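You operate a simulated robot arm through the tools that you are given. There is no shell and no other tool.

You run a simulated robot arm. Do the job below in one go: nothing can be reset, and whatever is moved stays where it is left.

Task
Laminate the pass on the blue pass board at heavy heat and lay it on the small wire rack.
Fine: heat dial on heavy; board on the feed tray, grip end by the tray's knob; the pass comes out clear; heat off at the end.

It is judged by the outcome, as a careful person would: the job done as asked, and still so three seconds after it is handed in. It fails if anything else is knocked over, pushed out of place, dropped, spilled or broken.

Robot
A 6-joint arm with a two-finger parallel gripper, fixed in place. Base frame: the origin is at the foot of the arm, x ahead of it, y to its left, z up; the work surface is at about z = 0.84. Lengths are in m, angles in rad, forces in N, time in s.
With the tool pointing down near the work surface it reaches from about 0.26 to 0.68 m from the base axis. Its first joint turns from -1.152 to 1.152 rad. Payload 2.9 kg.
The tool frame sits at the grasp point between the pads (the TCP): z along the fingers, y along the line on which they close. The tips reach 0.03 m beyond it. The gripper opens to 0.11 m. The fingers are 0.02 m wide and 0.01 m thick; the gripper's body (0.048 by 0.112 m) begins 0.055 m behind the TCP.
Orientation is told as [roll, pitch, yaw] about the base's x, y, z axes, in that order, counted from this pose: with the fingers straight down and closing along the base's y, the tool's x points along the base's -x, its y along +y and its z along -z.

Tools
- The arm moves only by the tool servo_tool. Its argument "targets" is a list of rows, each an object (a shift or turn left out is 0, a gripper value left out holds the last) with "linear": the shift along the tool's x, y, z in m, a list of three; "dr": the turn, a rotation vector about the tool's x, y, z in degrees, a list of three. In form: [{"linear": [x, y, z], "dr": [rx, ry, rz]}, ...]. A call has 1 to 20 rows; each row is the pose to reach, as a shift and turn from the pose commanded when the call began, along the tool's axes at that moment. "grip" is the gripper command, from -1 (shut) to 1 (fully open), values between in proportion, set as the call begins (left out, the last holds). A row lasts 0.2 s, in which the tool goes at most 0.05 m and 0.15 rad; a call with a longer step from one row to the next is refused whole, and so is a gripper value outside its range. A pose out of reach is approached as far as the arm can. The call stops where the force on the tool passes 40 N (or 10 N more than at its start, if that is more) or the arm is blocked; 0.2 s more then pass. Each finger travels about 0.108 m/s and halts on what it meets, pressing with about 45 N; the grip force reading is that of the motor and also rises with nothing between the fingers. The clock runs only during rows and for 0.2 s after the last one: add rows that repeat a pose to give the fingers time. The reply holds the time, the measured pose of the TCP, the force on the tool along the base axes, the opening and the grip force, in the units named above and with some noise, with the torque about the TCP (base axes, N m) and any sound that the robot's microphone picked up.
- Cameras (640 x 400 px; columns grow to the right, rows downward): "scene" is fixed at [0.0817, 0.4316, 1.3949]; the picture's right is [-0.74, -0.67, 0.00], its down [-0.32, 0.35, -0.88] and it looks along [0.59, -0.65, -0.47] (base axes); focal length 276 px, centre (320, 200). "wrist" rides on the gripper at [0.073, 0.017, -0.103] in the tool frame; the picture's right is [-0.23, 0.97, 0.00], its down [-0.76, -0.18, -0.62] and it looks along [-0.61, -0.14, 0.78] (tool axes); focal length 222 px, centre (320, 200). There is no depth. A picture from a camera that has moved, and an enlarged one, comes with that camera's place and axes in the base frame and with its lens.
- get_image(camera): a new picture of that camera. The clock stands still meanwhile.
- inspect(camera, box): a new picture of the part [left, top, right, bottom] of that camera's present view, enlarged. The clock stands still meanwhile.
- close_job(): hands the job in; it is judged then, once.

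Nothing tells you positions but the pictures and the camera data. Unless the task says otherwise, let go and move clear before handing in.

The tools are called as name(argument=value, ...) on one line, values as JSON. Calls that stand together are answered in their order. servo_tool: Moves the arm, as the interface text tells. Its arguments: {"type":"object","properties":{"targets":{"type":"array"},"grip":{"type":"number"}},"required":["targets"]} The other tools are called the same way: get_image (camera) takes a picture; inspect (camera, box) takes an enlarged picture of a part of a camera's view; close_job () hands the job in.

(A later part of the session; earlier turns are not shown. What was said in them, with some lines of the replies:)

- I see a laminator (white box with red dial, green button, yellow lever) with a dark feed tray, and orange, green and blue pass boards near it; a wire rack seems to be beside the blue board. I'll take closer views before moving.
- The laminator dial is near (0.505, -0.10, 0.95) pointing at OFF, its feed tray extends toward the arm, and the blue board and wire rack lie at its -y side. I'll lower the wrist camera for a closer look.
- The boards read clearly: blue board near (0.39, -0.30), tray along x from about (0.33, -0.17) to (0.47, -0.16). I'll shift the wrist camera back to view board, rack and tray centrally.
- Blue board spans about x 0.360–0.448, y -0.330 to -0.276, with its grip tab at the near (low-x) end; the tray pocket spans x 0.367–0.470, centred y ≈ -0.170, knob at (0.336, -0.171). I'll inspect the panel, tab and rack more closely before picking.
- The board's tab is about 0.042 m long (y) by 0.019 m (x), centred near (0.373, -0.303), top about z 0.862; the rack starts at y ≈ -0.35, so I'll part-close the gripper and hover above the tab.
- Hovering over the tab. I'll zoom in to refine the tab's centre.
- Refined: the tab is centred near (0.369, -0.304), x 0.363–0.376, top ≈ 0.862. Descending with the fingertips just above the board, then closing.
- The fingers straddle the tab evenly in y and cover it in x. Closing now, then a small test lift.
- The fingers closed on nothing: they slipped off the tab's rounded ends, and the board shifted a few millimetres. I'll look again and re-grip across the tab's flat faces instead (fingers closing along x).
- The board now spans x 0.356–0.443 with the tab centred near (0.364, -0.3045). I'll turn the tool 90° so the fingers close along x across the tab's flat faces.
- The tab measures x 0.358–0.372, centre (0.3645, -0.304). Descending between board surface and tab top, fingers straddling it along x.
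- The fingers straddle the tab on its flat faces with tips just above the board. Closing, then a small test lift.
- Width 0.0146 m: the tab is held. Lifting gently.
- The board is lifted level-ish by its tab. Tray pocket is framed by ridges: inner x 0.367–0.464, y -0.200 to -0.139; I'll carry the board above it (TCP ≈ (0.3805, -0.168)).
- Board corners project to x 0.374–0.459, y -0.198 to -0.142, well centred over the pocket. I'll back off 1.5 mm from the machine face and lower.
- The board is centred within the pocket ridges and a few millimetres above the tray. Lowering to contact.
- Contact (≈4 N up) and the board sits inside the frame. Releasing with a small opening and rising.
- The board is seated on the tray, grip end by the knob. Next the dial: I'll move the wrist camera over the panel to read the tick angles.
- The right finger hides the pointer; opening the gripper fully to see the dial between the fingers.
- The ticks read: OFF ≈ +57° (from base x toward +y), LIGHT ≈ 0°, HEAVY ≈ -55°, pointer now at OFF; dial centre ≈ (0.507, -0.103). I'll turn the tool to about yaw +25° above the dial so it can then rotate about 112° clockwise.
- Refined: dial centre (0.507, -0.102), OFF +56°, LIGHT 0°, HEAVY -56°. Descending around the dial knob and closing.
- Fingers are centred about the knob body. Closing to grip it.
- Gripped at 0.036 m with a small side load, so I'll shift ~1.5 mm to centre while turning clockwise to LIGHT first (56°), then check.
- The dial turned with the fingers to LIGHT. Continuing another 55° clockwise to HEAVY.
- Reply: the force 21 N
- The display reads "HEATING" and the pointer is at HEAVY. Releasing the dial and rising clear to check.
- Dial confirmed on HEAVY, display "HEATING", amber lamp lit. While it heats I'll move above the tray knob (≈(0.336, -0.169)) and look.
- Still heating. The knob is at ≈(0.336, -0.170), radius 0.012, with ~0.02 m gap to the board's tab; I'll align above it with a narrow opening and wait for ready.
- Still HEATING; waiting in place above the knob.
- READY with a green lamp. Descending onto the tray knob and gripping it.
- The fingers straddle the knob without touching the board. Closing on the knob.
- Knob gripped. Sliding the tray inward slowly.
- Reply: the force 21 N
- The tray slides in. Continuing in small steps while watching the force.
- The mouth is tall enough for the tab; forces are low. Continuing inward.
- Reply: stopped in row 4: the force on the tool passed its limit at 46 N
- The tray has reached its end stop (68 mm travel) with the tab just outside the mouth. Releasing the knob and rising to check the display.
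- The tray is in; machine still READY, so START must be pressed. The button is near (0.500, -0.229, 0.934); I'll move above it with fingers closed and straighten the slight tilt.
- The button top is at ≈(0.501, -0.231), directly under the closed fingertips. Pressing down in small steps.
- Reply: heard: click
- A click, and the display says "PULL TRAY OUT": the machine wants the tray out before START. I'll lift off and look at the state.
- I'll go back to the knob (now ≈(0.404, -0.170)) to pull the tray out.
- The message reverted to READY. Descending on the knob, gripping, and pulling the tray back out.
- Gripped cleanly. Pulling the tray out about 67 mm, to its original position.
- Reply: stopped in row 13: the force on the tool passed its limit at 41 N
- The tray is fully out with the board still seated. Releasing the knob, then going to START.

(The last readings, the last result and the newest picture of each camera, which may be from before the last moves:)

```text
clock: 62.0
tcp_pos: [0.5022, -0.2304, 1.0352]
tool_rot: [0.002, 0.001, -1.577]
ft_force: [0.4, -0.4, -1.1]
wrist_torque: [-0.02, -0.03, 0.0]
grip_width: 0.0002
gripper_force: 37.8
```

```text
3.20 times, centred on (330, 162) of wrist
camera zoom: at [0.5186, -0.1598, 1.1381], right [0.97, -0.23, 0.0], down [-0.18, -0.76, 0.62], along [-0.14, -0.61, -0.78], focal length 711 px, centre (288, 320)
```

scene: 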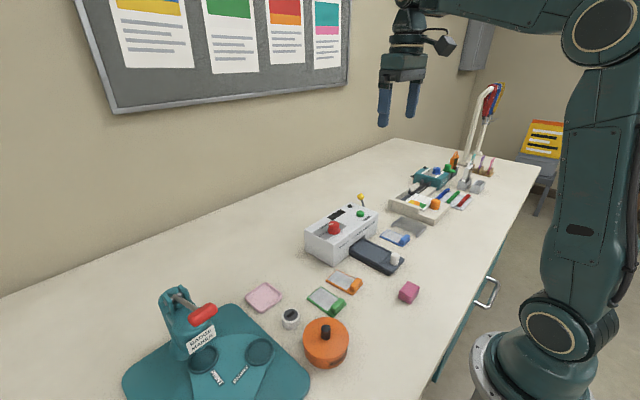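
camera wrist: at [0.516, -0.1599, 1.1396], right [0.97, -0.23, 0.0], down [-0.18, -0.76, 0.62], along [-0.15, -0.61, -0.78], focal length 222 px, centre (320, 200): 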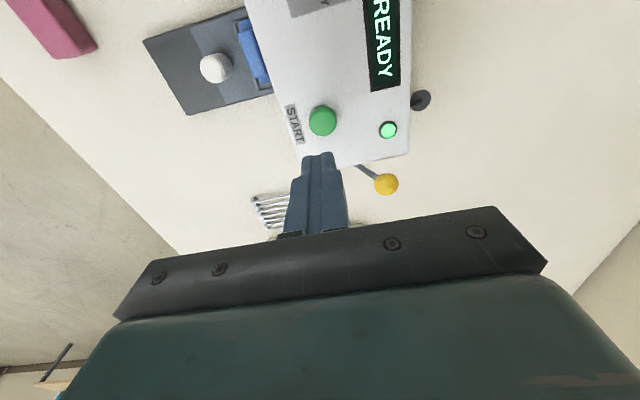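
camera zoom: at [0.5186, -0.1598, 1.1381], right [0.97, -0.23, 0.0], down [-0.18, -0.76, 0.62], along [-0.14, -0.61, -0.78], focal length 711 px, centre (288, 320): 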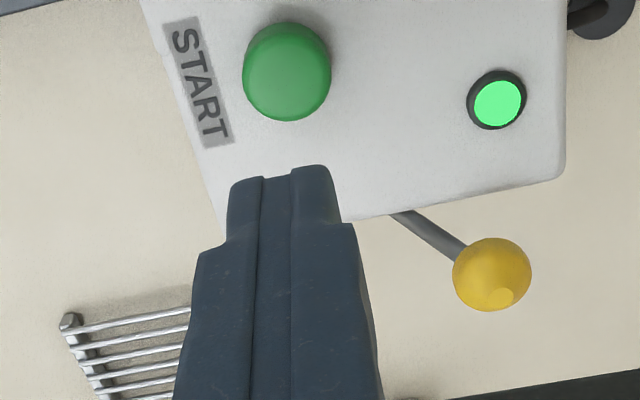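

Above START again with the tray out. Pressing now and rising immediately.

servo_tool(targets=[{"linear": [0, -0.0018, 0.03]}, {"linear": [0, -0.0018, 0.055]}, {"linear": [0, -0.0018, 0.066]}, {"linear": [0, -0.0018, 0.07]}, {"linear": [0, -0.0018, 0.0735]}, {"linear": [0, -0.0018, 0.0755]}, {"linear": [0, -0.0018, 0.06]}, {"linear": [0, -0.0018, 0.03]}, {"linear": [0, -0.0018, 0]}])

inspect(camera="scene", box=[310, 190, 438, 270])

```text
clock: 64.0
tcp_pos: [0.4985, -0.2287, 1.0362]
tool_rot: [0.0, 0.002, -1.576]
ft_force: [-0.2, 0.2, -0.5]
wrist_torque: [0.01, -0.01, -0.02]
grip_width: 0.0
gripper_force: 37.6
heard: click
```

```text
5.00 times, centred on (374, 230) of scene
camera zoom: at [0.0817, 0.4316, 1.3949], right [-0.74, -0.67, 0.0], down [-0.32, 0.35, -0.88], along [0.59, -0.65, -0.47], focal length 1378 px, centre (50, 50)
```

zoom: 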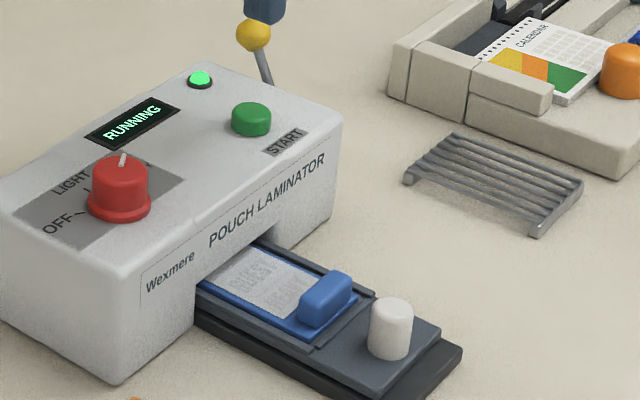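

"RUNNING" — the tray is feeding itself in. I'll wait and watch.

servo_tool(targets=[{"linear": [0, 0, -0.02]}, {"linear": [0, 0, -0.02]}, {"linear": [0, 0, -0.02]}, {"linear": [0, 0, -0.02]}, {"linear": [0, 0, -0.02]}, {"linear": [0, 0, -0.02]}, {"linear": [0, 0, -0.02]}, {"linear": [0, 0, -0.02]}, {"linear": [0, 0, -0.02]}, {"linear": [0, 0, -0.02]}])

inspect(camera="scene", box=[310, 190, 438, 270])

```text
clock: 66.2
tcp_pos: [0.4969, -0.2288, 1.0558]
tool_rot: [0.002, 0.0, -1.577]
ft_force: [0.3, 0.0, -0.1]
wrist_torque: [-0.01, 0.03, 0.0]
grip_width: 0.0
gripper_force: 38.1
```

```text
5.00 times, centred on (374, 230) of scene
camera zoom: at [0.0817, 0.4316, 1.3949], right [-0.74, -0.67, 0.0], down [-0.32, 0.35, -0.88], along [0.59, -0.65, -0.47], focal length 1378 px, centre (50, 50)
```

zoom: 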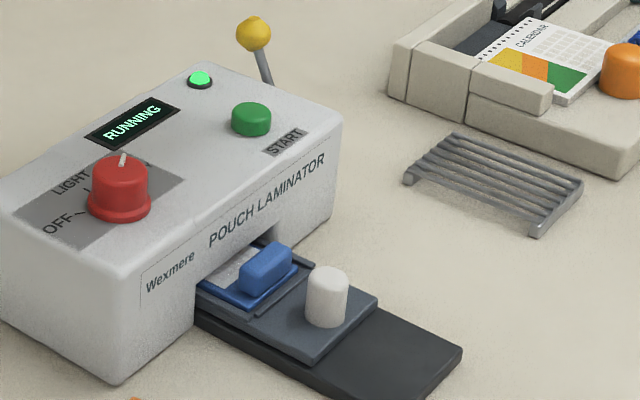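

The tray is feeding steadily. Continuing to wait.

servo_tool(targets=[{"linear": [0, 0, 0]}, {"linear": [0, 0, 0]}, {"linear": [0, 0, 0]}, {"linear": [0, 0, 0]}, {"linear": [0, 0, 0]}, {"linear": [0, 0, 0]}, {"linear": [0, 0, 0]}, {"linear": [0, 0, 0]}, {"linear": [0, 0, 0]}, {"linear": [0, 0, 0]}])

inspect(camera="scene", box=[310, 190, 438, 270])

```text
clock: 68.4
tcp_pos: [0.4981, -0.2286, 1.0559]
tool_rot: [0.002, 0.001, -1.576]
ft_force: [-0.3, -0.1, 0.1]
wrist_torque: [-0.01, 0.02, 0.0]
grip_width: 0.0
gripper_force: 37.8
```

```text
5.00 times, centred on (374, 230) of scene
camera zoom: at [0.0817, 0.4316, 1.3949], right [-0.74, -0.67, 0.0], down [-0.32, 0.35, -0.88], along [0.59, -0.65, -0.47], focal length 1378 px, centre (50, 50)
```

zoom: 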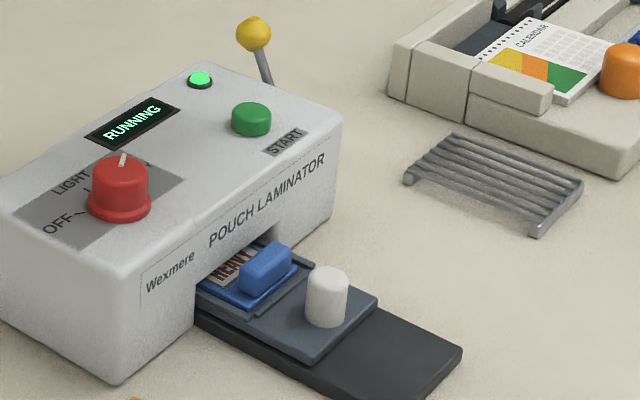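

The pass is already turning clear (dark "HEAVY" legible) and the tray is returning or dwelling. Waiting on.

servo_tool(targets=[{"linear": [0, 0, 0]}, {"linear": [0, 0, 0]}, {"linear": [0, 0, 0]}, {"linear": [0, 0, 0]}, {"linear": [0, 0, 0]}, {"linear": [0, 0, 0]}, {"linear": [0, 0, 0]}, {"linear": [0, 0, 0]}, {"linear": [0, 0, 0]}, {"linear": [0, 0, 0]}, {"linear": [0, 0, 0]}, {"linear": [0, 0, 0]}, {"linear": [0, 0, 0]}, {"linear": [0, 0, 0]}, {"linear": [0, 0, 0]}, {"linear": [0, 0, 0]}, {"linear": [0, 0, 0]}, {"linear": [0, 0, 0]}])

inspect(camera="scene", box=[310, 190, 438, 270])

```text
clock: 72.2
tcp_pos: [0.4985, -0.2295, 1.0574]
tool_rot: [0.002, 0.001, -1.576]
ft_force: [0.1, 0.4, -0.2]
wrist_torque: [0.01, 0.0, -0.02]
grip_width: 0.0
gripper_force: 37.4
```

```text
5.00 times, centred on (374, 230) of scene
camera zoom: at [0.0817, 0.4316, 1.3949], right [-0.74, -0.67, 0.0], down [-0.32, 0.35, -0.88], along [0.59, -0.65, -0.47], focal length 1378 px, centre (50, 50)
```

zoom: 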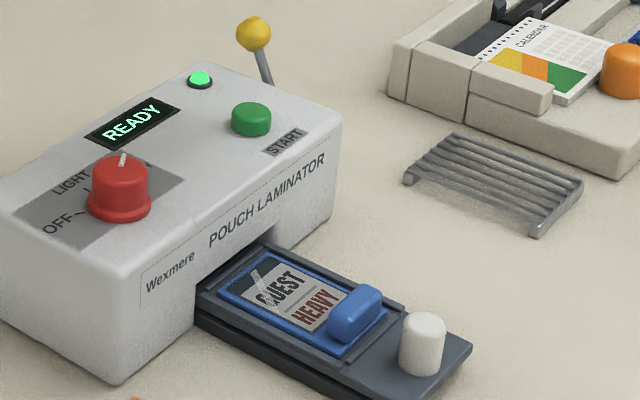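

The pass came out clear and the tray is back out, display READY. I'll look closely, then move above the tab to pick the board.

inspect(camera="scene", box=[341, 225, 405, 265])

servo_tool(targets=[{"linear": [0.015, -0.03, 0]}, {"linear": [0.03, -0.06, 0]}, {"linear": [0.045, -0.09, 0]}, {"linear": [0.06, -0.119, 0]}, {"linear": [0.06, -0.119, 0.04]}, {"linear": [0.06, -0.119, 0.08]}, {"linear": [0.06, -0.119, 0.095]}, {"linear": [0.06, -0.119, 0.095]}], grip=-0.4)

inspect(camera="wrist", box=[230, 60, 430, 185])

```text
10.00 times, centred on (373, 245) of scene
camera zoom: at [0.0817, 0.4316, 1.3949], right [-0.74, -0.67, 0.0], down [-0.32, 0.35, -0.88], along [0.59, -0.65, -0.47], focal length 2756 px, centre (-210, -250)
```

zoom: 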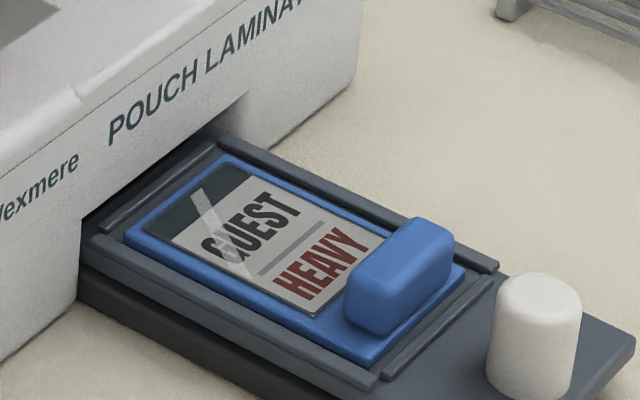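

```text
clock: 74.0
tcp_pos: [0.3799, -0.1697, 0.9598]
tool_rot: [0.003, 0.0, -1.575]
ft_force: [0.3, 0.3, 0.4]
wrist_torque: [0.02, -0.02, -0.02]
grip_width: 0.0328
gripper_force: 0.0
```

```text
3.20 times, centred on (330, 122) of wrist
camera zoom: at [0.3964, -0.0979, 1.0636], right [0.97, -0.23, 0.0], down [-0.18, -0.76, 0.62], along [-0.14, -0.61, -0.78], focal length 711 px, centre (288, 448)
```

zoom: 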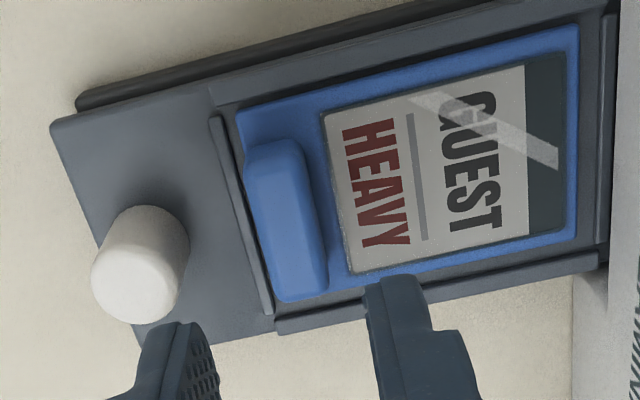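

Text is crisp and clear with a glossy film. The tab centre is (0.380, -0.169), right under the gripper; descending and gripping.

servo_tool(targets=[{"linear": [0.0005, 0.0005, 0.03]}, {"linear": [0.0005, 0.0005, 0.05]}, {"linear": [0.0005, 0.0005, 0.059]}, {"linear": [0.0005, 0.0005, 0.0625]}, {"linear": [0.0005, 0.0005, 0.0625]}])

servo_tool(targets=[{"linear": [0, 0, 0]}, {"linear": [0, 0, 0]}, {"linear": [0, 0, 0]}, {"linear": [0, 0, 0]}], grip=-1)

inspect(camera="scene", box=[341, 215, 421, 265])

```text
clock: 75.2
tcp_pos: [0.3796, -0.1681, 0.896]
tool_rot: [0.001, 0.0, -1.576]
ft_force: [0.4, -0.3, 0.1]
wrist_torque: [0.0, 0.01, -0.02]
grip_width: 0.0331
gripper_force: 0.1
```

```text
clock: 76.2
tcp_pos: [0.3784, -0.1689, 0.899]
tool_rot: [0.001, 0.001, -1.576]
ft_force: [0.1, -0.5, 0.1]
wrist_torque: [0.0, -0.03, 0.02]
grip_width: 0.0143
gripper_force: 45.2
```

```text
8.00 times, centred on (381, 240) of scene
camera zoom: at [0.0817, 0.4316, 1.3949], right [-0.74, -0.67, 0.0], down [-0.32, 0.35, -0.88], along [0.59, -0.65, -0.47], focal length 2205 px, centre (-168, -120)
```

zoom: 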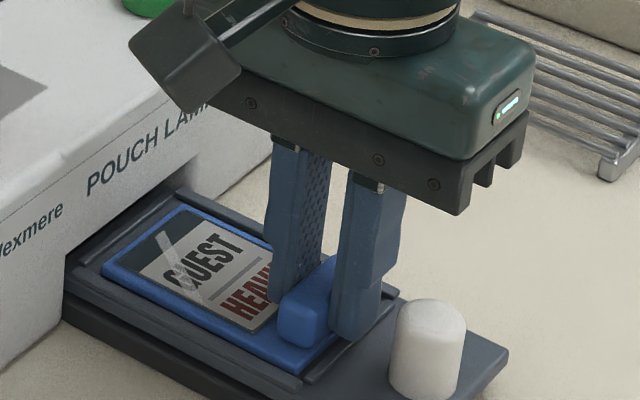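

Gripped (0.0143 m). Lifting clear and carrying to above the rack.

servo_tool(targets=[{"linear": [0, 0, -0.01]}, {"linear": [0, 0, -0.03]}, {"linear": [0, 0, -0.06]}, {"linear": [0, 0, -0.06]}])

inspect(camera="scene", box=[341, 205, 437, 265])

servo_tool(targets=[{"linear": [-0.035, -0.004, 0]}, {"linear": [-0.07, -0.008, 0]}, {"linear": [-0.105, -0.012, 0]}, {"linear": [-0.14, -0.016, 0]}, {"linear": [-0.175, -0.02, 0]}, {"linear": [-0.2, -0.023, 0]}, {"linear": [-0.215, -0.023, 0]}, {"linear": [-0.215, -0.023, 0]}])

get_image(camera="wrist")

inspect(camera="wrist", box=[240, 70, 480, 220])

inspect(camera="scene", box=[370, 180, 466, 240])

```text
clock: 77.2
tcp_pos: [0.3802, -0.1689, 0.957]
tool_rot: [0.002, 0.001, -1.576]
ft_force: [0.3, 0.8, -0.9]
wrist_torque: [0.02, 0.03, -0.02]
grip_width: 0.0145
gripper_force: 45.1
```

```text
6.67 times, centred on (389, 235) of scene
camera zoom: at [0.0817, 0.4316, 1.3949], right [-0.74, -0.67, 0.0], down [-0.32, 0.35, -0.88], along [0.59, -0.65, -0.47], focal length 1838 px, centre (-140, -33)
```

zoom: 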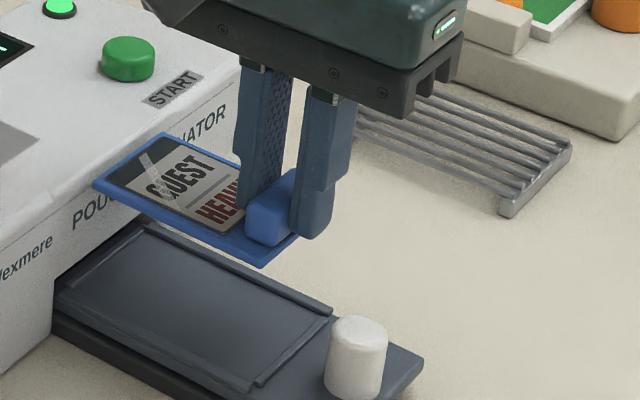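

```text
clock: 79.0
tcp_pos: [0.3564, -0.385, 0.9556]
tool_rot: [0.002, 0.003, -1.578]
ft_force: [-0.5, -0.4, 0.2]
wrist_torque: [0.0, -0.02, -0.01]
grip_width: 0.0146
gripper_force: 45.4
```

```text
taken
camera wrist: at [0.3732, -0.313, 1.0603], right [0.97, -0.23, 0.0], down [-0.18, -0.76, 0.62], along [-0.14, -0.61, -0.78], focal length 222 px, centre (320, 200)
```

wrist: 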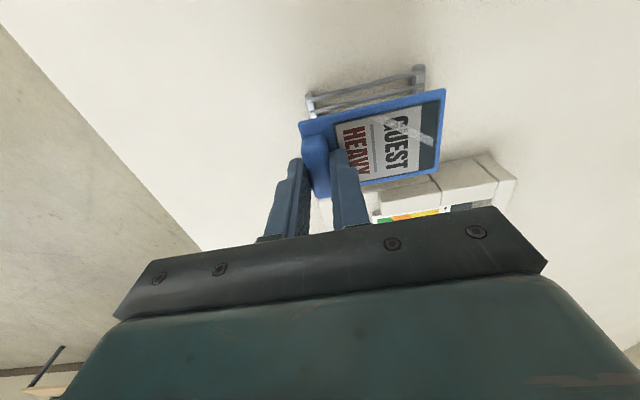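

```text
2.67 times, centred on (360, 145) of wrist
camera zoom: at [0.3732, -0.313, 1.0603], right [0.97, -0.23, 0.0], down [-0.18, -0.76, 0.62], along [-0.14, -0.61, -0.78], focal length 592 px, centre (213, 347)
```

zoom: 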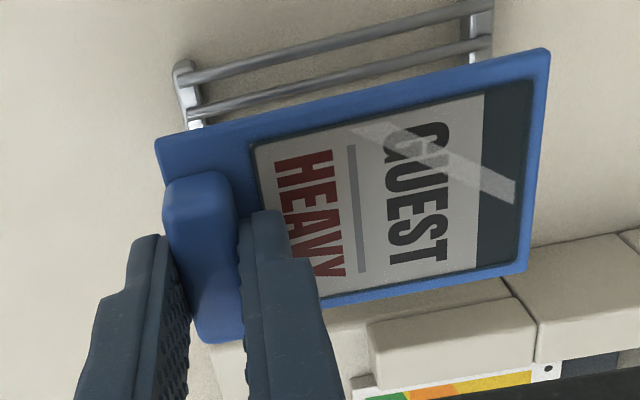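

```text
6.67 times, centred on (418, 210) of scene
camera zoom: at [0.0818, 0.4315, 1.3949], right [-0.74, -0.67, 0.0], down [-0.32, 0.35, -0.88], along [0.59, -0.65, -0.47], focal length 1838 px, centre (-333, 133)
```

zoom: 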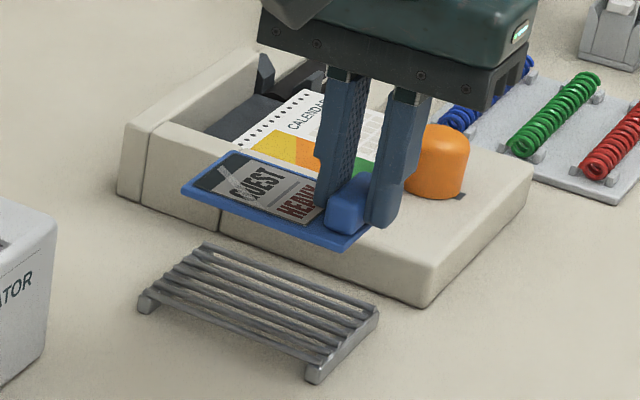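

The tray is empty and the board hangs above the rack, which I estimate at x 0.347–0.445, y ≈ -0.35 to -0.42. Lowering partway so I can compare the edges with little parallax.

servo_tool(targets=[{"linear": [-0.002, 0.005, 0.015]}, {"linear": [-0.002, 0.005, 0.03]}, {"linear": [-0.002, 0.005, 0.041]}, {"linear": [-0.002, 0.005, 0.041]}])

inspect(camera="wrist", box=[240, 70, 480, 220])

inspect(camera="scene", box=[370, 190, 450, 240])

```text
clock: 80.0
tcp_pos: [0.3614, -0.3859, 0.9155]
tool_rot: [0.001, -0.001, -1.574]
ft_force: [-0.6, 0.2, -1.4]
wrist_torque: [-0.04, 0.03, -0.01]
grip_width: 0.0147
gripper_force: 45.0
```

```text
2.67 times, centred on (360, 145) of wrist
camera zoom: at [0.3775, -0.3141, 1.0202], right [0.97, -0.23, 0.0], down [-0.18, -0.76, 0.62], along [-0.14, -0.61, -0.78], focal length 592 px, centre (213, 347)
```

zoom: 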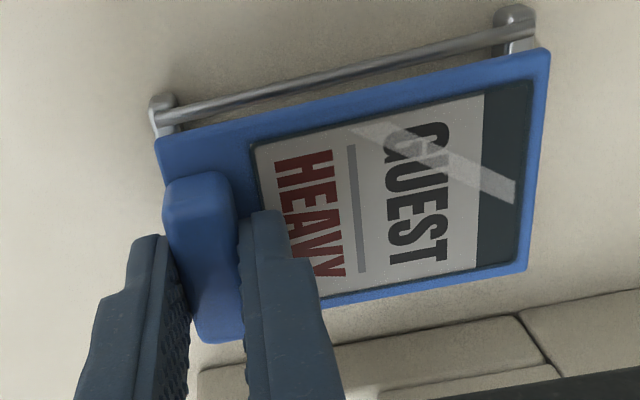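

```text
8.00 times, centred on (410, 215) of scene
camera zoom: at [0.0817, 0.4315, 1.3949], right [-0.74, -0.67, 0.0], down [-0.32, 0.35, -0.88], along [0.59, -0.65, -0.47], focal length 2205 px, centre (-400, 80)
```

zoom: 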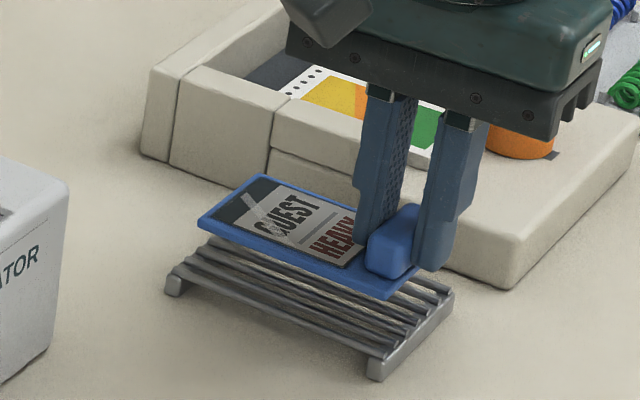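

Triangulating: rack top ≈ z 0.854, x 0.350–0.447, y -0.355 to -0.424 (centre (0.398, -0.389)); board centre is within 3 mm of that. Adjusting slightly and lowering close to contact.

servo_tool(targets=[{"linear": [-0.0025, 0.0015, 0.008]}, {"linear": [-0.0025, 0.0015, 0.015]}, {"linear": [-0.0025, 0.0015, 0.018]}, {"linear": [-0.0025, 0.0015, 0.02]}, {"linear": [-0.0025, 0.0015, 0.02]}])

inspect(camera="wrist", box=[240, 70, 480, 220])

inspect(camera="scene", box=[370, 190, 450, 240])

```text
clock: 81.2
tcp_pos: [0.3622, -0.3882, 0.8979]
tool_rot: [0.001, 0.0, -1.576]
ft_force: [0.5, 0.2, -0.4]
wrist_torque: [0.01, 0.05, -0.01]
grip_width: 0.0144
gripper_force: 44.8
```

```text
2.67 times, centred on (360, 145) of wrist
camera zoom: at [0.3789, -0.3167, 1.0], right [0.97, -0.23, 0.0], down [-0.18, -0.76, 0.62], along [-0.14, -0.61, -0.78], focal length 592 px, centre (213, 347)
```

zoom: 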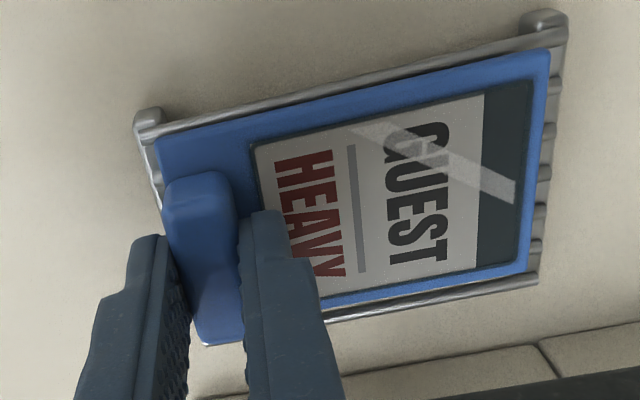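

```text
8.00 times, centred on (410, 215) of scene
camera zoom: at [0.0817, 0.4315, 1.3949], right [-0.74, -0.67, 0.0], down [-0.32, 0.35, -0.88], along [0.59, -0.65, -0.47], focal length 2205 px, centre (-400, 80)
```

zoom: 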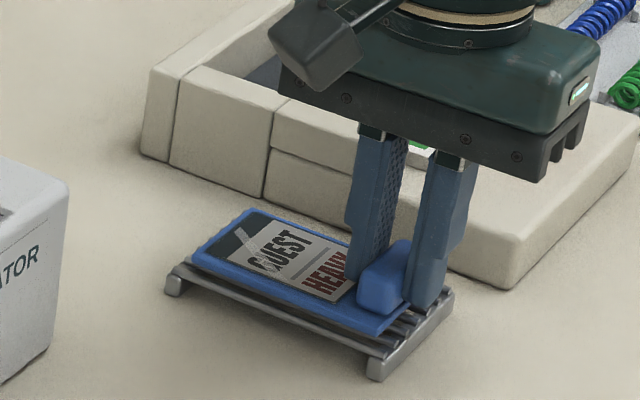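

The board sits well centred over the rack with a rim of wire visible on each side. Lowering the last few millimetres to contact.

servo_tool(targets=[{"linear": [0.001, 0, 0.0015]}, {"linear": [0.001, 0, 0.003]}, {"linear": [0.001, 0, 0.003]}])

inspect(camera="scene", box=[370, 200, 434, 240])

```text
clock: 82.0
tcp_pos: [0.362, -0.3868, 0.8927]
tool_rot: [0.001, 0.001, -1.576]
ft_force: [-0.3, -0.2, -0.6]
wrist_torque: [-0.01, 0.01, 0.03]
grip_width: 0.0149
gripper_force: 44.6
```

```text
10.00 times, centred on (402, 220) of scene
camera zoom: at [0.0817, 0.4315, 1.3949], right [-0.74, -0.67, 0.0], down [-0.32, 0.35, -0.88], along [0.59, -0.65, -0.47], focal length 2756 px, centre (-500, 0)
```

zoom: 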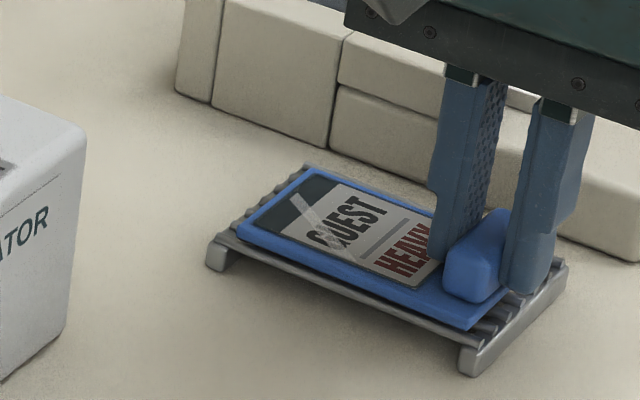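

Almost touching; two more millimetres in small steps.

servo_tool(targets=[{"linear": [0, 0, 0.001]}, {"linear": [0, 0, 0.0015]}, {"linear": [0, 0, 0.0015]}])

```text
clock: 82.8
tcp_pos: [0.362, -0.3882, 0.891]
tool_rot: [0.002, 0.002, -1.575]
ft_force: [0.5, 0.6, 0.1]
wrist_torque: [-0.01, 0.02, 0.0]
grip_width: 0.0143
gripper_force: 45.0
```

servo_tool(targets=[{"linear": [0, 0, 0.001]}, {"linear": [0, 0, 0.0015]}, {"linear": [0, 0, 0.0015]}])

inspect(camera="scene", box=[370, 200, 434, 240])

```text
clock: 83.6
tcp_pos: [0.3612, -0.3871, 0.8916]
tool_rot: [0.004, 0.0, -1.576]
ft_force: [-2.1, 2.2, 10.9]
wrist_torque: [0.13, 0.05, 0.01]
grip_width: 0.0146
gripper_force: 44.7
```

```text
10.00 times, centred on (402, 220) of scene
camera zoom: at [0.0816, 0.4317, 1.3949], right [-0.74, -0.67, 0.0], down [-0.32, 0.35, -0.88], along [0.59, -0.65, -0.47], focal length 2756 px, centre (-500, 0)
```

zoom: 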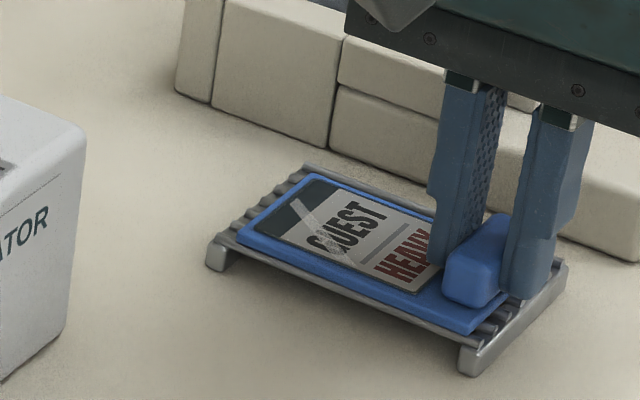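

Contact at ≈11 N: the board rests on the rack. Easing off slightly, releasing and rising.

servo_tool(targets=[{"linear": [0, 0, -0.0008]}])

servo_tool(targets=[{"linear": [0, 0, 0]}, {"linear": [0, 0, 0]}, {"linear": [0, 0, -0.01]}, {"linear": [0, 0, -0.03]}, {"linear": [0, 0, -0.07]}, {"linear": [0, 0, -0.11]}, {"linear": [0, 0, -0.15]}, {"linear": [0, 0, -0.15]}], grip=-0.4)

inspect(camera="scene", box=[370, 190, 450, 240])

inspect(camera="wrist", box=[240, 60, 480, 210])

```text
clock: 84.0
tcp_pos: [0.3614, -0.3879, 0.8925]
tool_rot: [0.002, -0.001, -1.576]
ft_force: [0.6, -1.8, 5.6]
wrist_torque: [-0.04, 0.04, 0.02]
grip_width: 0.0148
gripper_force: 45.0
```

```text
clock: 85.8
tcp_pos: [0.3623, -0.3871, 1.0405]
tool_rot: [0.001, 0.001, -1.576]
ft_force: [1.2, -0.3, -0.3]
wrist_torque: [0.0, -0.05, -0.01]
grip_width: 0.0331
gripper_force: 0.0
```

```text
8.00 times, centred on (410, 215) of scene
camera zoom: at [0.0817, 0.4316, 1.3949], right [-0.74, -0.67, 0.0], down [-0.32, 0.35, -0.88], along [0.59, -0.65, -0.47], focal length 2205 px, centre (-400, 80)
```

zoom: 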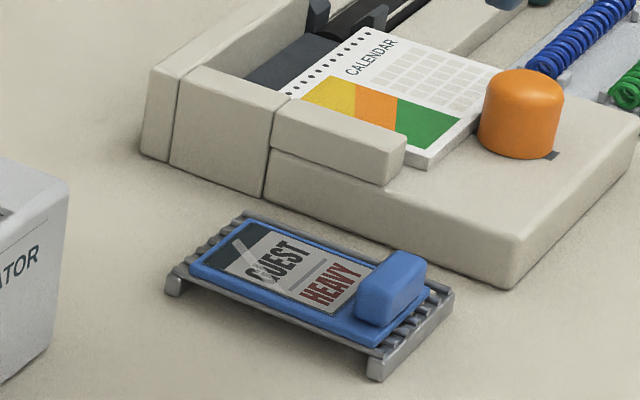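

```text
2.67 times, centred on (360, 135) of wrist
camera zoom: at [0.3795, -0.3159, 1.1441], right [0.97, -0.23, 0.0], down [-0.18, -0.76, 0.62], along [-0.14, -0.61, -0.78], focal length 592 px, centre (213, 373)
```

zoom: 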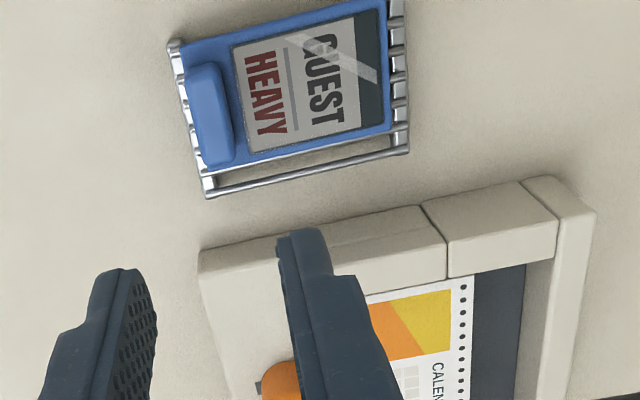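

The board rests on the rack, stable. Now to turn the heat off: moving above the dial with the gripper opened.

servo_tool(targets=[{"linear": [0.0, 0, -0.02]}, {"linear": [0.035, 0.018, -0.02]}, {"linear": [0.07, 0.036, -0.02]}, {"linear": [0.105, 0.054, -0.02]}, {"linear": [0.14, 0.072, -0.02]}, {"linear": [0.175, 0.09, -0.02]}, {"linear": [0.21, 0.108, -0.02]}, {"linear": [0.245, 0.126, -0.02]}, {"linear": [0.27, 0.138, -0.02]}, {"linear": [0.2855, 0.1436, -0.02]}, {"linear": [0.2855, 0.1436, -0.02]}], grip=0.3)

inspect(camera="wrist", box=[230, 60, 470, 210])

inspect(camera="scene", box=[300, 180, 396, 240])

```text
clock: 88.2
tcp_pos: [0.5074, -0.1009, 1.0616]
tool_rot: [0.002, -0.001, -1.577]
ft_force: [0.6, 1.0, 0.5]
wrist_torque: [0.01, 0.0, 0.0]
grip_width: 0.0713
gripper_force: 0.1
```

```text
2.67 times, centred on (350, 135) of wrist
camera zoom: at [0.5233, -0.0307, 1.1646], right [0.97, -0.23, 0.0], down [-0.18, -0.76, 0.62], along [-0.14, -0.61, -0.78], focal length 592 px, centre (240, 373)
```

zoom: 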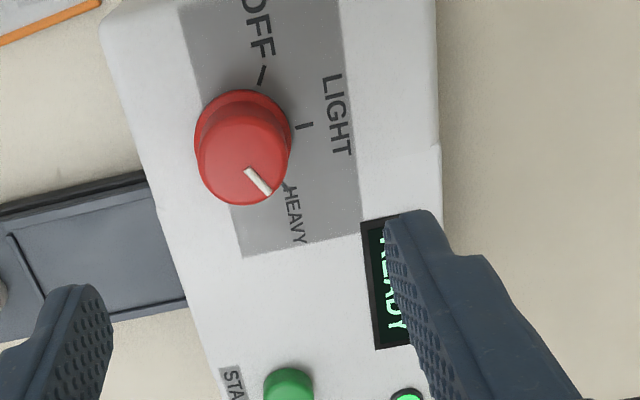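

```text
6.67 times, centred on (348, 210) of scene
camera zoom: at [0.0817, 0.4316, 1.3949], right [-0.74, -0.67, 0.0], down [-0.32, 0.35, -0.88], along [0.59, -0.65, -0.47], focal length 1838 px, centre (133, 133)
```

zoom: 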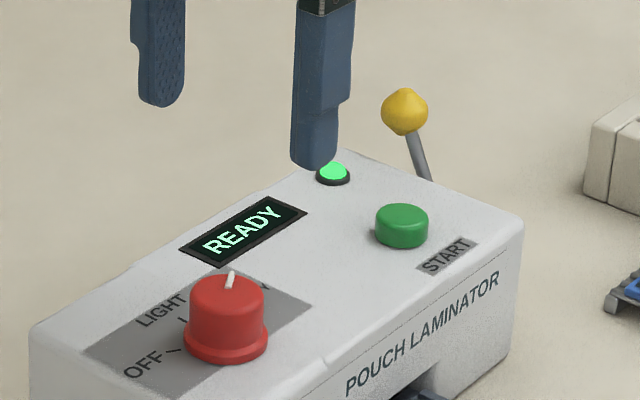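

The dial is centred between the fingers at (0.508, -0.102). Descending, gripping, then turning counter-clockwise.

servo_tool(targets=[{"linear": [-0.0007, 0.0004, 0.04]}, {"linear": [-0.0007, 0.0004, 0.075]}, {"linear": [-0.0007, 0.0004, 0.095]}, {"linear": [-0.0007, 0.0004, 0.1005]}, {"linear": [-0.0007, 0.0004, 0.1005]}])

servo_tool(targets=[{"linear": [0, 0, 0]}, {"linear": [0, 0, 0]}, {"linear": [0, 0, 0]}], grip=-1)

inspect(camera="wrist", box=[200, 90, 440, 240])

```text
clock: 89.4
tcp_pos: [0.507, -0.1023, 0.9617]
tool_rot: [0.002, -0.001, -1.575]
ft_force: [0.2, 0.6, -1.0]
wrist_torque: [-0.02, -0.01, -0.02]
grip_width: 0.0716
gripper_force: 0.0
```

```text
clock: 90.2
tcp_pos: [0.5095, -0.1021, 0.9614]
tool_rot: [0.004, 0.0, -1.576]
ft_force: [12.0, -0.3, -6.2]
wrist_torque: [0.0, -0.59, -0.02]
grip_width: 0.036
gripper_force: 45.5
```

```text
2.67 times, centred on (320, 165) of wrist
camera zoom: at [0.5242, -0.0309, 1.0652], right [0.97, -0.23, 0.0], down [-0.18, -0.76, 0.62], along [-0.14, -0.61, -0.78], focal length 592 px, centre (320, 293)
```

zoom: 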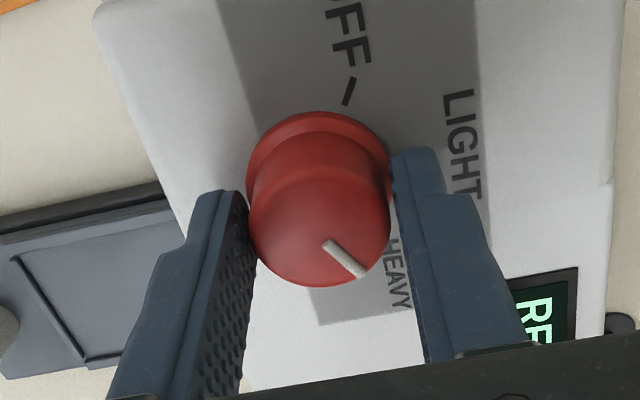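

Gripped. Turning 111° counter-clockwise to OFF.

servo_tool(targets=[{"linear": [0, 0.001, 0], "dr": [0, 0, -7]}, {"linear": [0, 0.001, 0], "dr": [0, 0, -14]}, {"linear": [0, 0.001, 0], "dr": [0, 0, -21]}, {"linear": [0, 0.001, 0], "dr": [0, 0, -28]}, {"linear": [0, 0.001, 0], "dr": [0, 0, -35]}, {"linear": [0, 0.001, 0], "dr": [0, 0, -42]}, {"linear": [0, 0.001, 0], "dr": [0, 0, -49]}, {"linear": [0, 0.001, 0], "dr": [0, 0, -56]}, {"linear": [0, 0.001, 0], "dr": [0, 0, -63]}, {"linear": [0, 0.001, 0], "dr": [0, 0, -70]}, {"linear": [0, 0.001, 0], "dr": [0, 0, -77]}, {"linear": [0, 0.001, 0], "dr": [0, 0, -84]}, {"linear": [0, 0.001, 0], "dr": [0, 0, -91]}, {"linear": [0, 0.001, 0], "dr": [0, 0, -98]}, {"linear": [0, 0.001, 0], "dr": [0, 0, -105]}, {"linear": [0, 0.001, 0], "dr": [0, 0, -111]}, {"linear": [0, 0.001, 0], "dr": [0, 0, -111]}])

inspect(camera="wrist", box=[200, 90, 440, 240])

inspect(camera="scene", box=[300, 180, 396, 240])

```text
clock: 93.8
tcp_pos: [0.5081, -0.1021, 0.9616]
tool_rot: [-0.001, -0.005, 0.367]
ft_force: [2.0, 20.8, 23.1]
wrist_torque: [0.55, -0.29, 0.03]
grip_width: 0.0358
gripper_force: 44.7
```

```text
2.67 times, centred on (320, 165) of wrist
camera zoom: at [0.4339, -0.1128, 1.0648], right [-0.14, 0.99, 0.0], down [0.77, 0.11, 0.63], along [0.62, 0.09, -0.78], focal length 592 px, centre (320, 293)
```

zoom: 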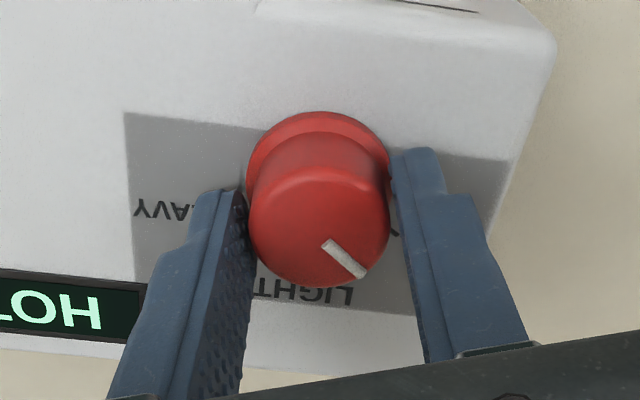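

```text
6.67 times, centred on (348, 210) of scene
camera zoom: at [0.0814, 0.4322, 1.3947], right [-0.74, -0.67, 0.0], down [-0.32, 0.35, -0.88], along [0.59, -0.66, -0.47], focal length 1838 px, centre (133, 133)
```

zoom: 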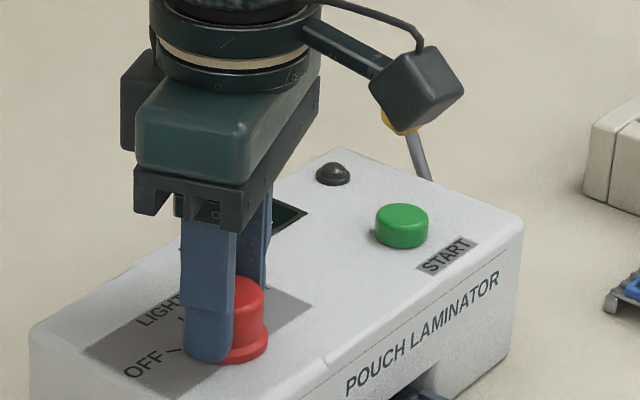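

Lamp is out and display shows "HOT" (heat off, cooling). Releasing the dial and rising.

servo_tool(targets=[{"linear": [0, 0, 0]}, {"linear": [0, 0, 0]}, {"linear": [0, 0, -0.02]}, {"linear": [0, 0, -0.05]}, {"linear": [0, 0, -0.09]}, {"linear": [0, 0, -0.13]}, {"linear": [0, 0, -0.16]}, {"linear": [0, 0, -0.16]}], grip=0.3)

inspect(camera="wrist", box=[230, 60, 430, 185])

inspect(camera="scene", box=[300, 190, 380, 240])

get_image(camera="scene")

```text
clock: 95.6
tcp_pos: [0.5083, -0.1047, 1.1208]
tool_rot: [0.0, -0.002, 0.361]
ft_force: [0.2, -0.6, 0.6]
wrist_torque: [0.0, 0.01, 0.0]
grip_width: 0.0716
gripper_force: 0.1
```

```text
3.20 times, centred on (330, 122) of wrist
camera zoom: at [0.4342, -0.1145, 1.2238], right [-0.13, 0.99, 0.0], down [0.77, 0.1, 0.62], along [0.62, 0.08, -0.78], focal length 711 px, centre (288, 448)
```

zoom: 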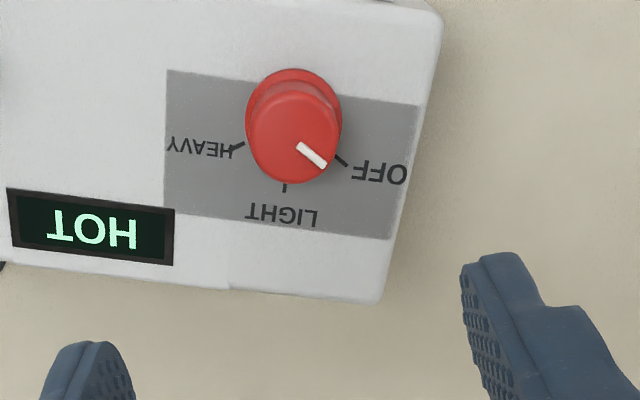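

```text
8.00 times, centred on (340, 215) of scene
camera zoom: at [0.0817, 0.4316, 1.3949], right [-0.74, -0.67, 0.0], down [-0.32, 0.35, -0.88], along [0.59, -0.65, -0.47], focal length 2205 px, centre (160, 80)
```

zoom: 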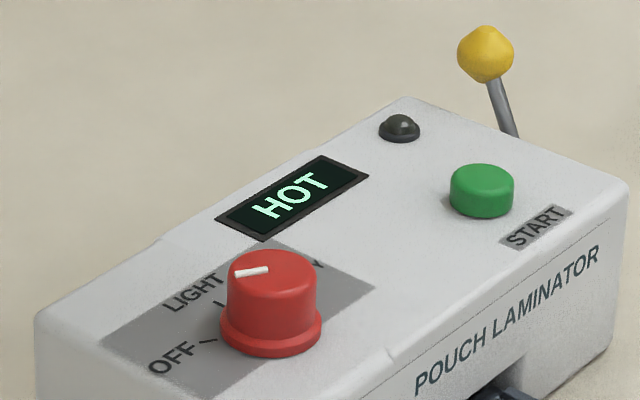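

```text
taken
```

scene: 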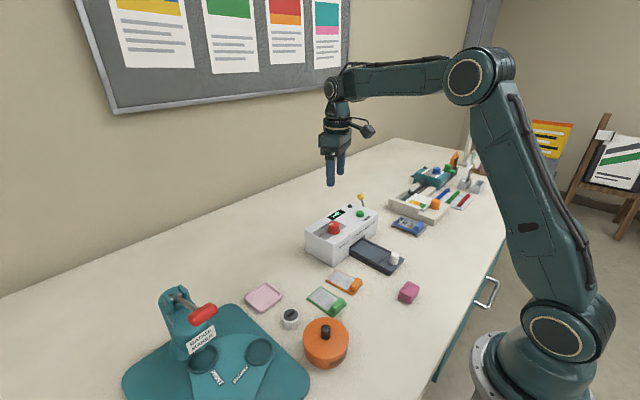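

The dial is back on OFF exactly as at the start, lamp out. A final look at the pass on the rack and its surroundings.

inspect(camera="scene", box=[340, 190, 452, 260])

inspect(camera="scene", box=[380, 205, 436, 240])

```text
5.71 times, centred on (396, 225) of scene
camera zoom: at [0.0817, 0.4316, 1.3949], right [-0.74, -0.67, 0.0], down [-0.32, 0.35, -0.88], along [0.59, -0.65, -0.47], focal length 1575 px, centre (-114, 57)
```

zoom: 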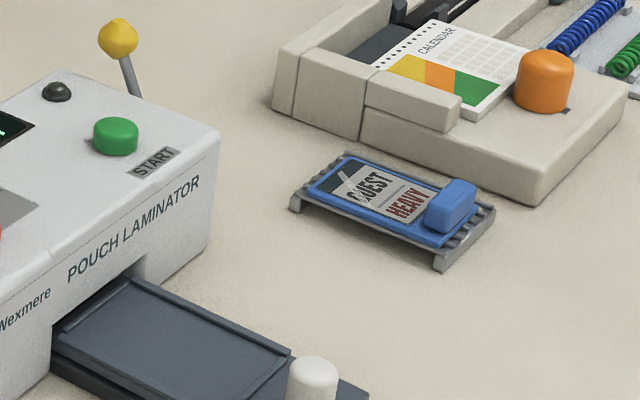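

```text
11.43 times, centred on (408, 222) of scene
camera zoom: at [0.0817, 0.4316, 1.3949], right [-0.74, -0.67, 0.0], down [-0.32, 0.35, -0.88], along [0.59, -0.65, -0.47], focal length 3150 px, centre (-686, -57)
```

zoom: 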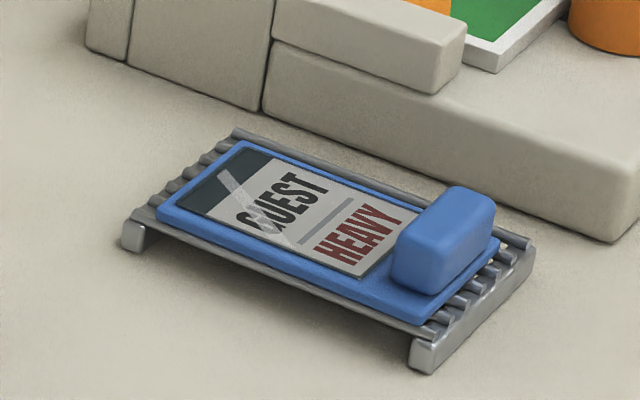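

The clear laminated pass lies flat on the wire rack. The dial is on OFF, the tray is out and empty, nothing else was disturbed and the arm is clear, so I'm handing in the job.

close_job()

```text
The job is handed in.
```

The blue board's pass is laminated at heavy heat. It came out clear, and it now lies flat on the small wire rack, still on its board. The heat dial is back on OFF with the lamp out. The display reads "HOT", so the machine was still cooling when I handed in.

Two things went differently than planned:

- **First grip slipped:** on my first try the fingers slid off the ends of the board's grip tab and pushed the board back about 5 mm on the table. I re-gripped it across the tab's flat faces, and it held from then on.
- **START pressed too early:** I pushed the tray in by hand before pressing START, and the machine showed "PULL TRAY OUT". I pulled the tray back out and pressed START again, and it fed and returned the tray by itself.

In the final pictures nothing else looked knocked over or out of place. The tray is out and empty, and the arm is clear of everything.
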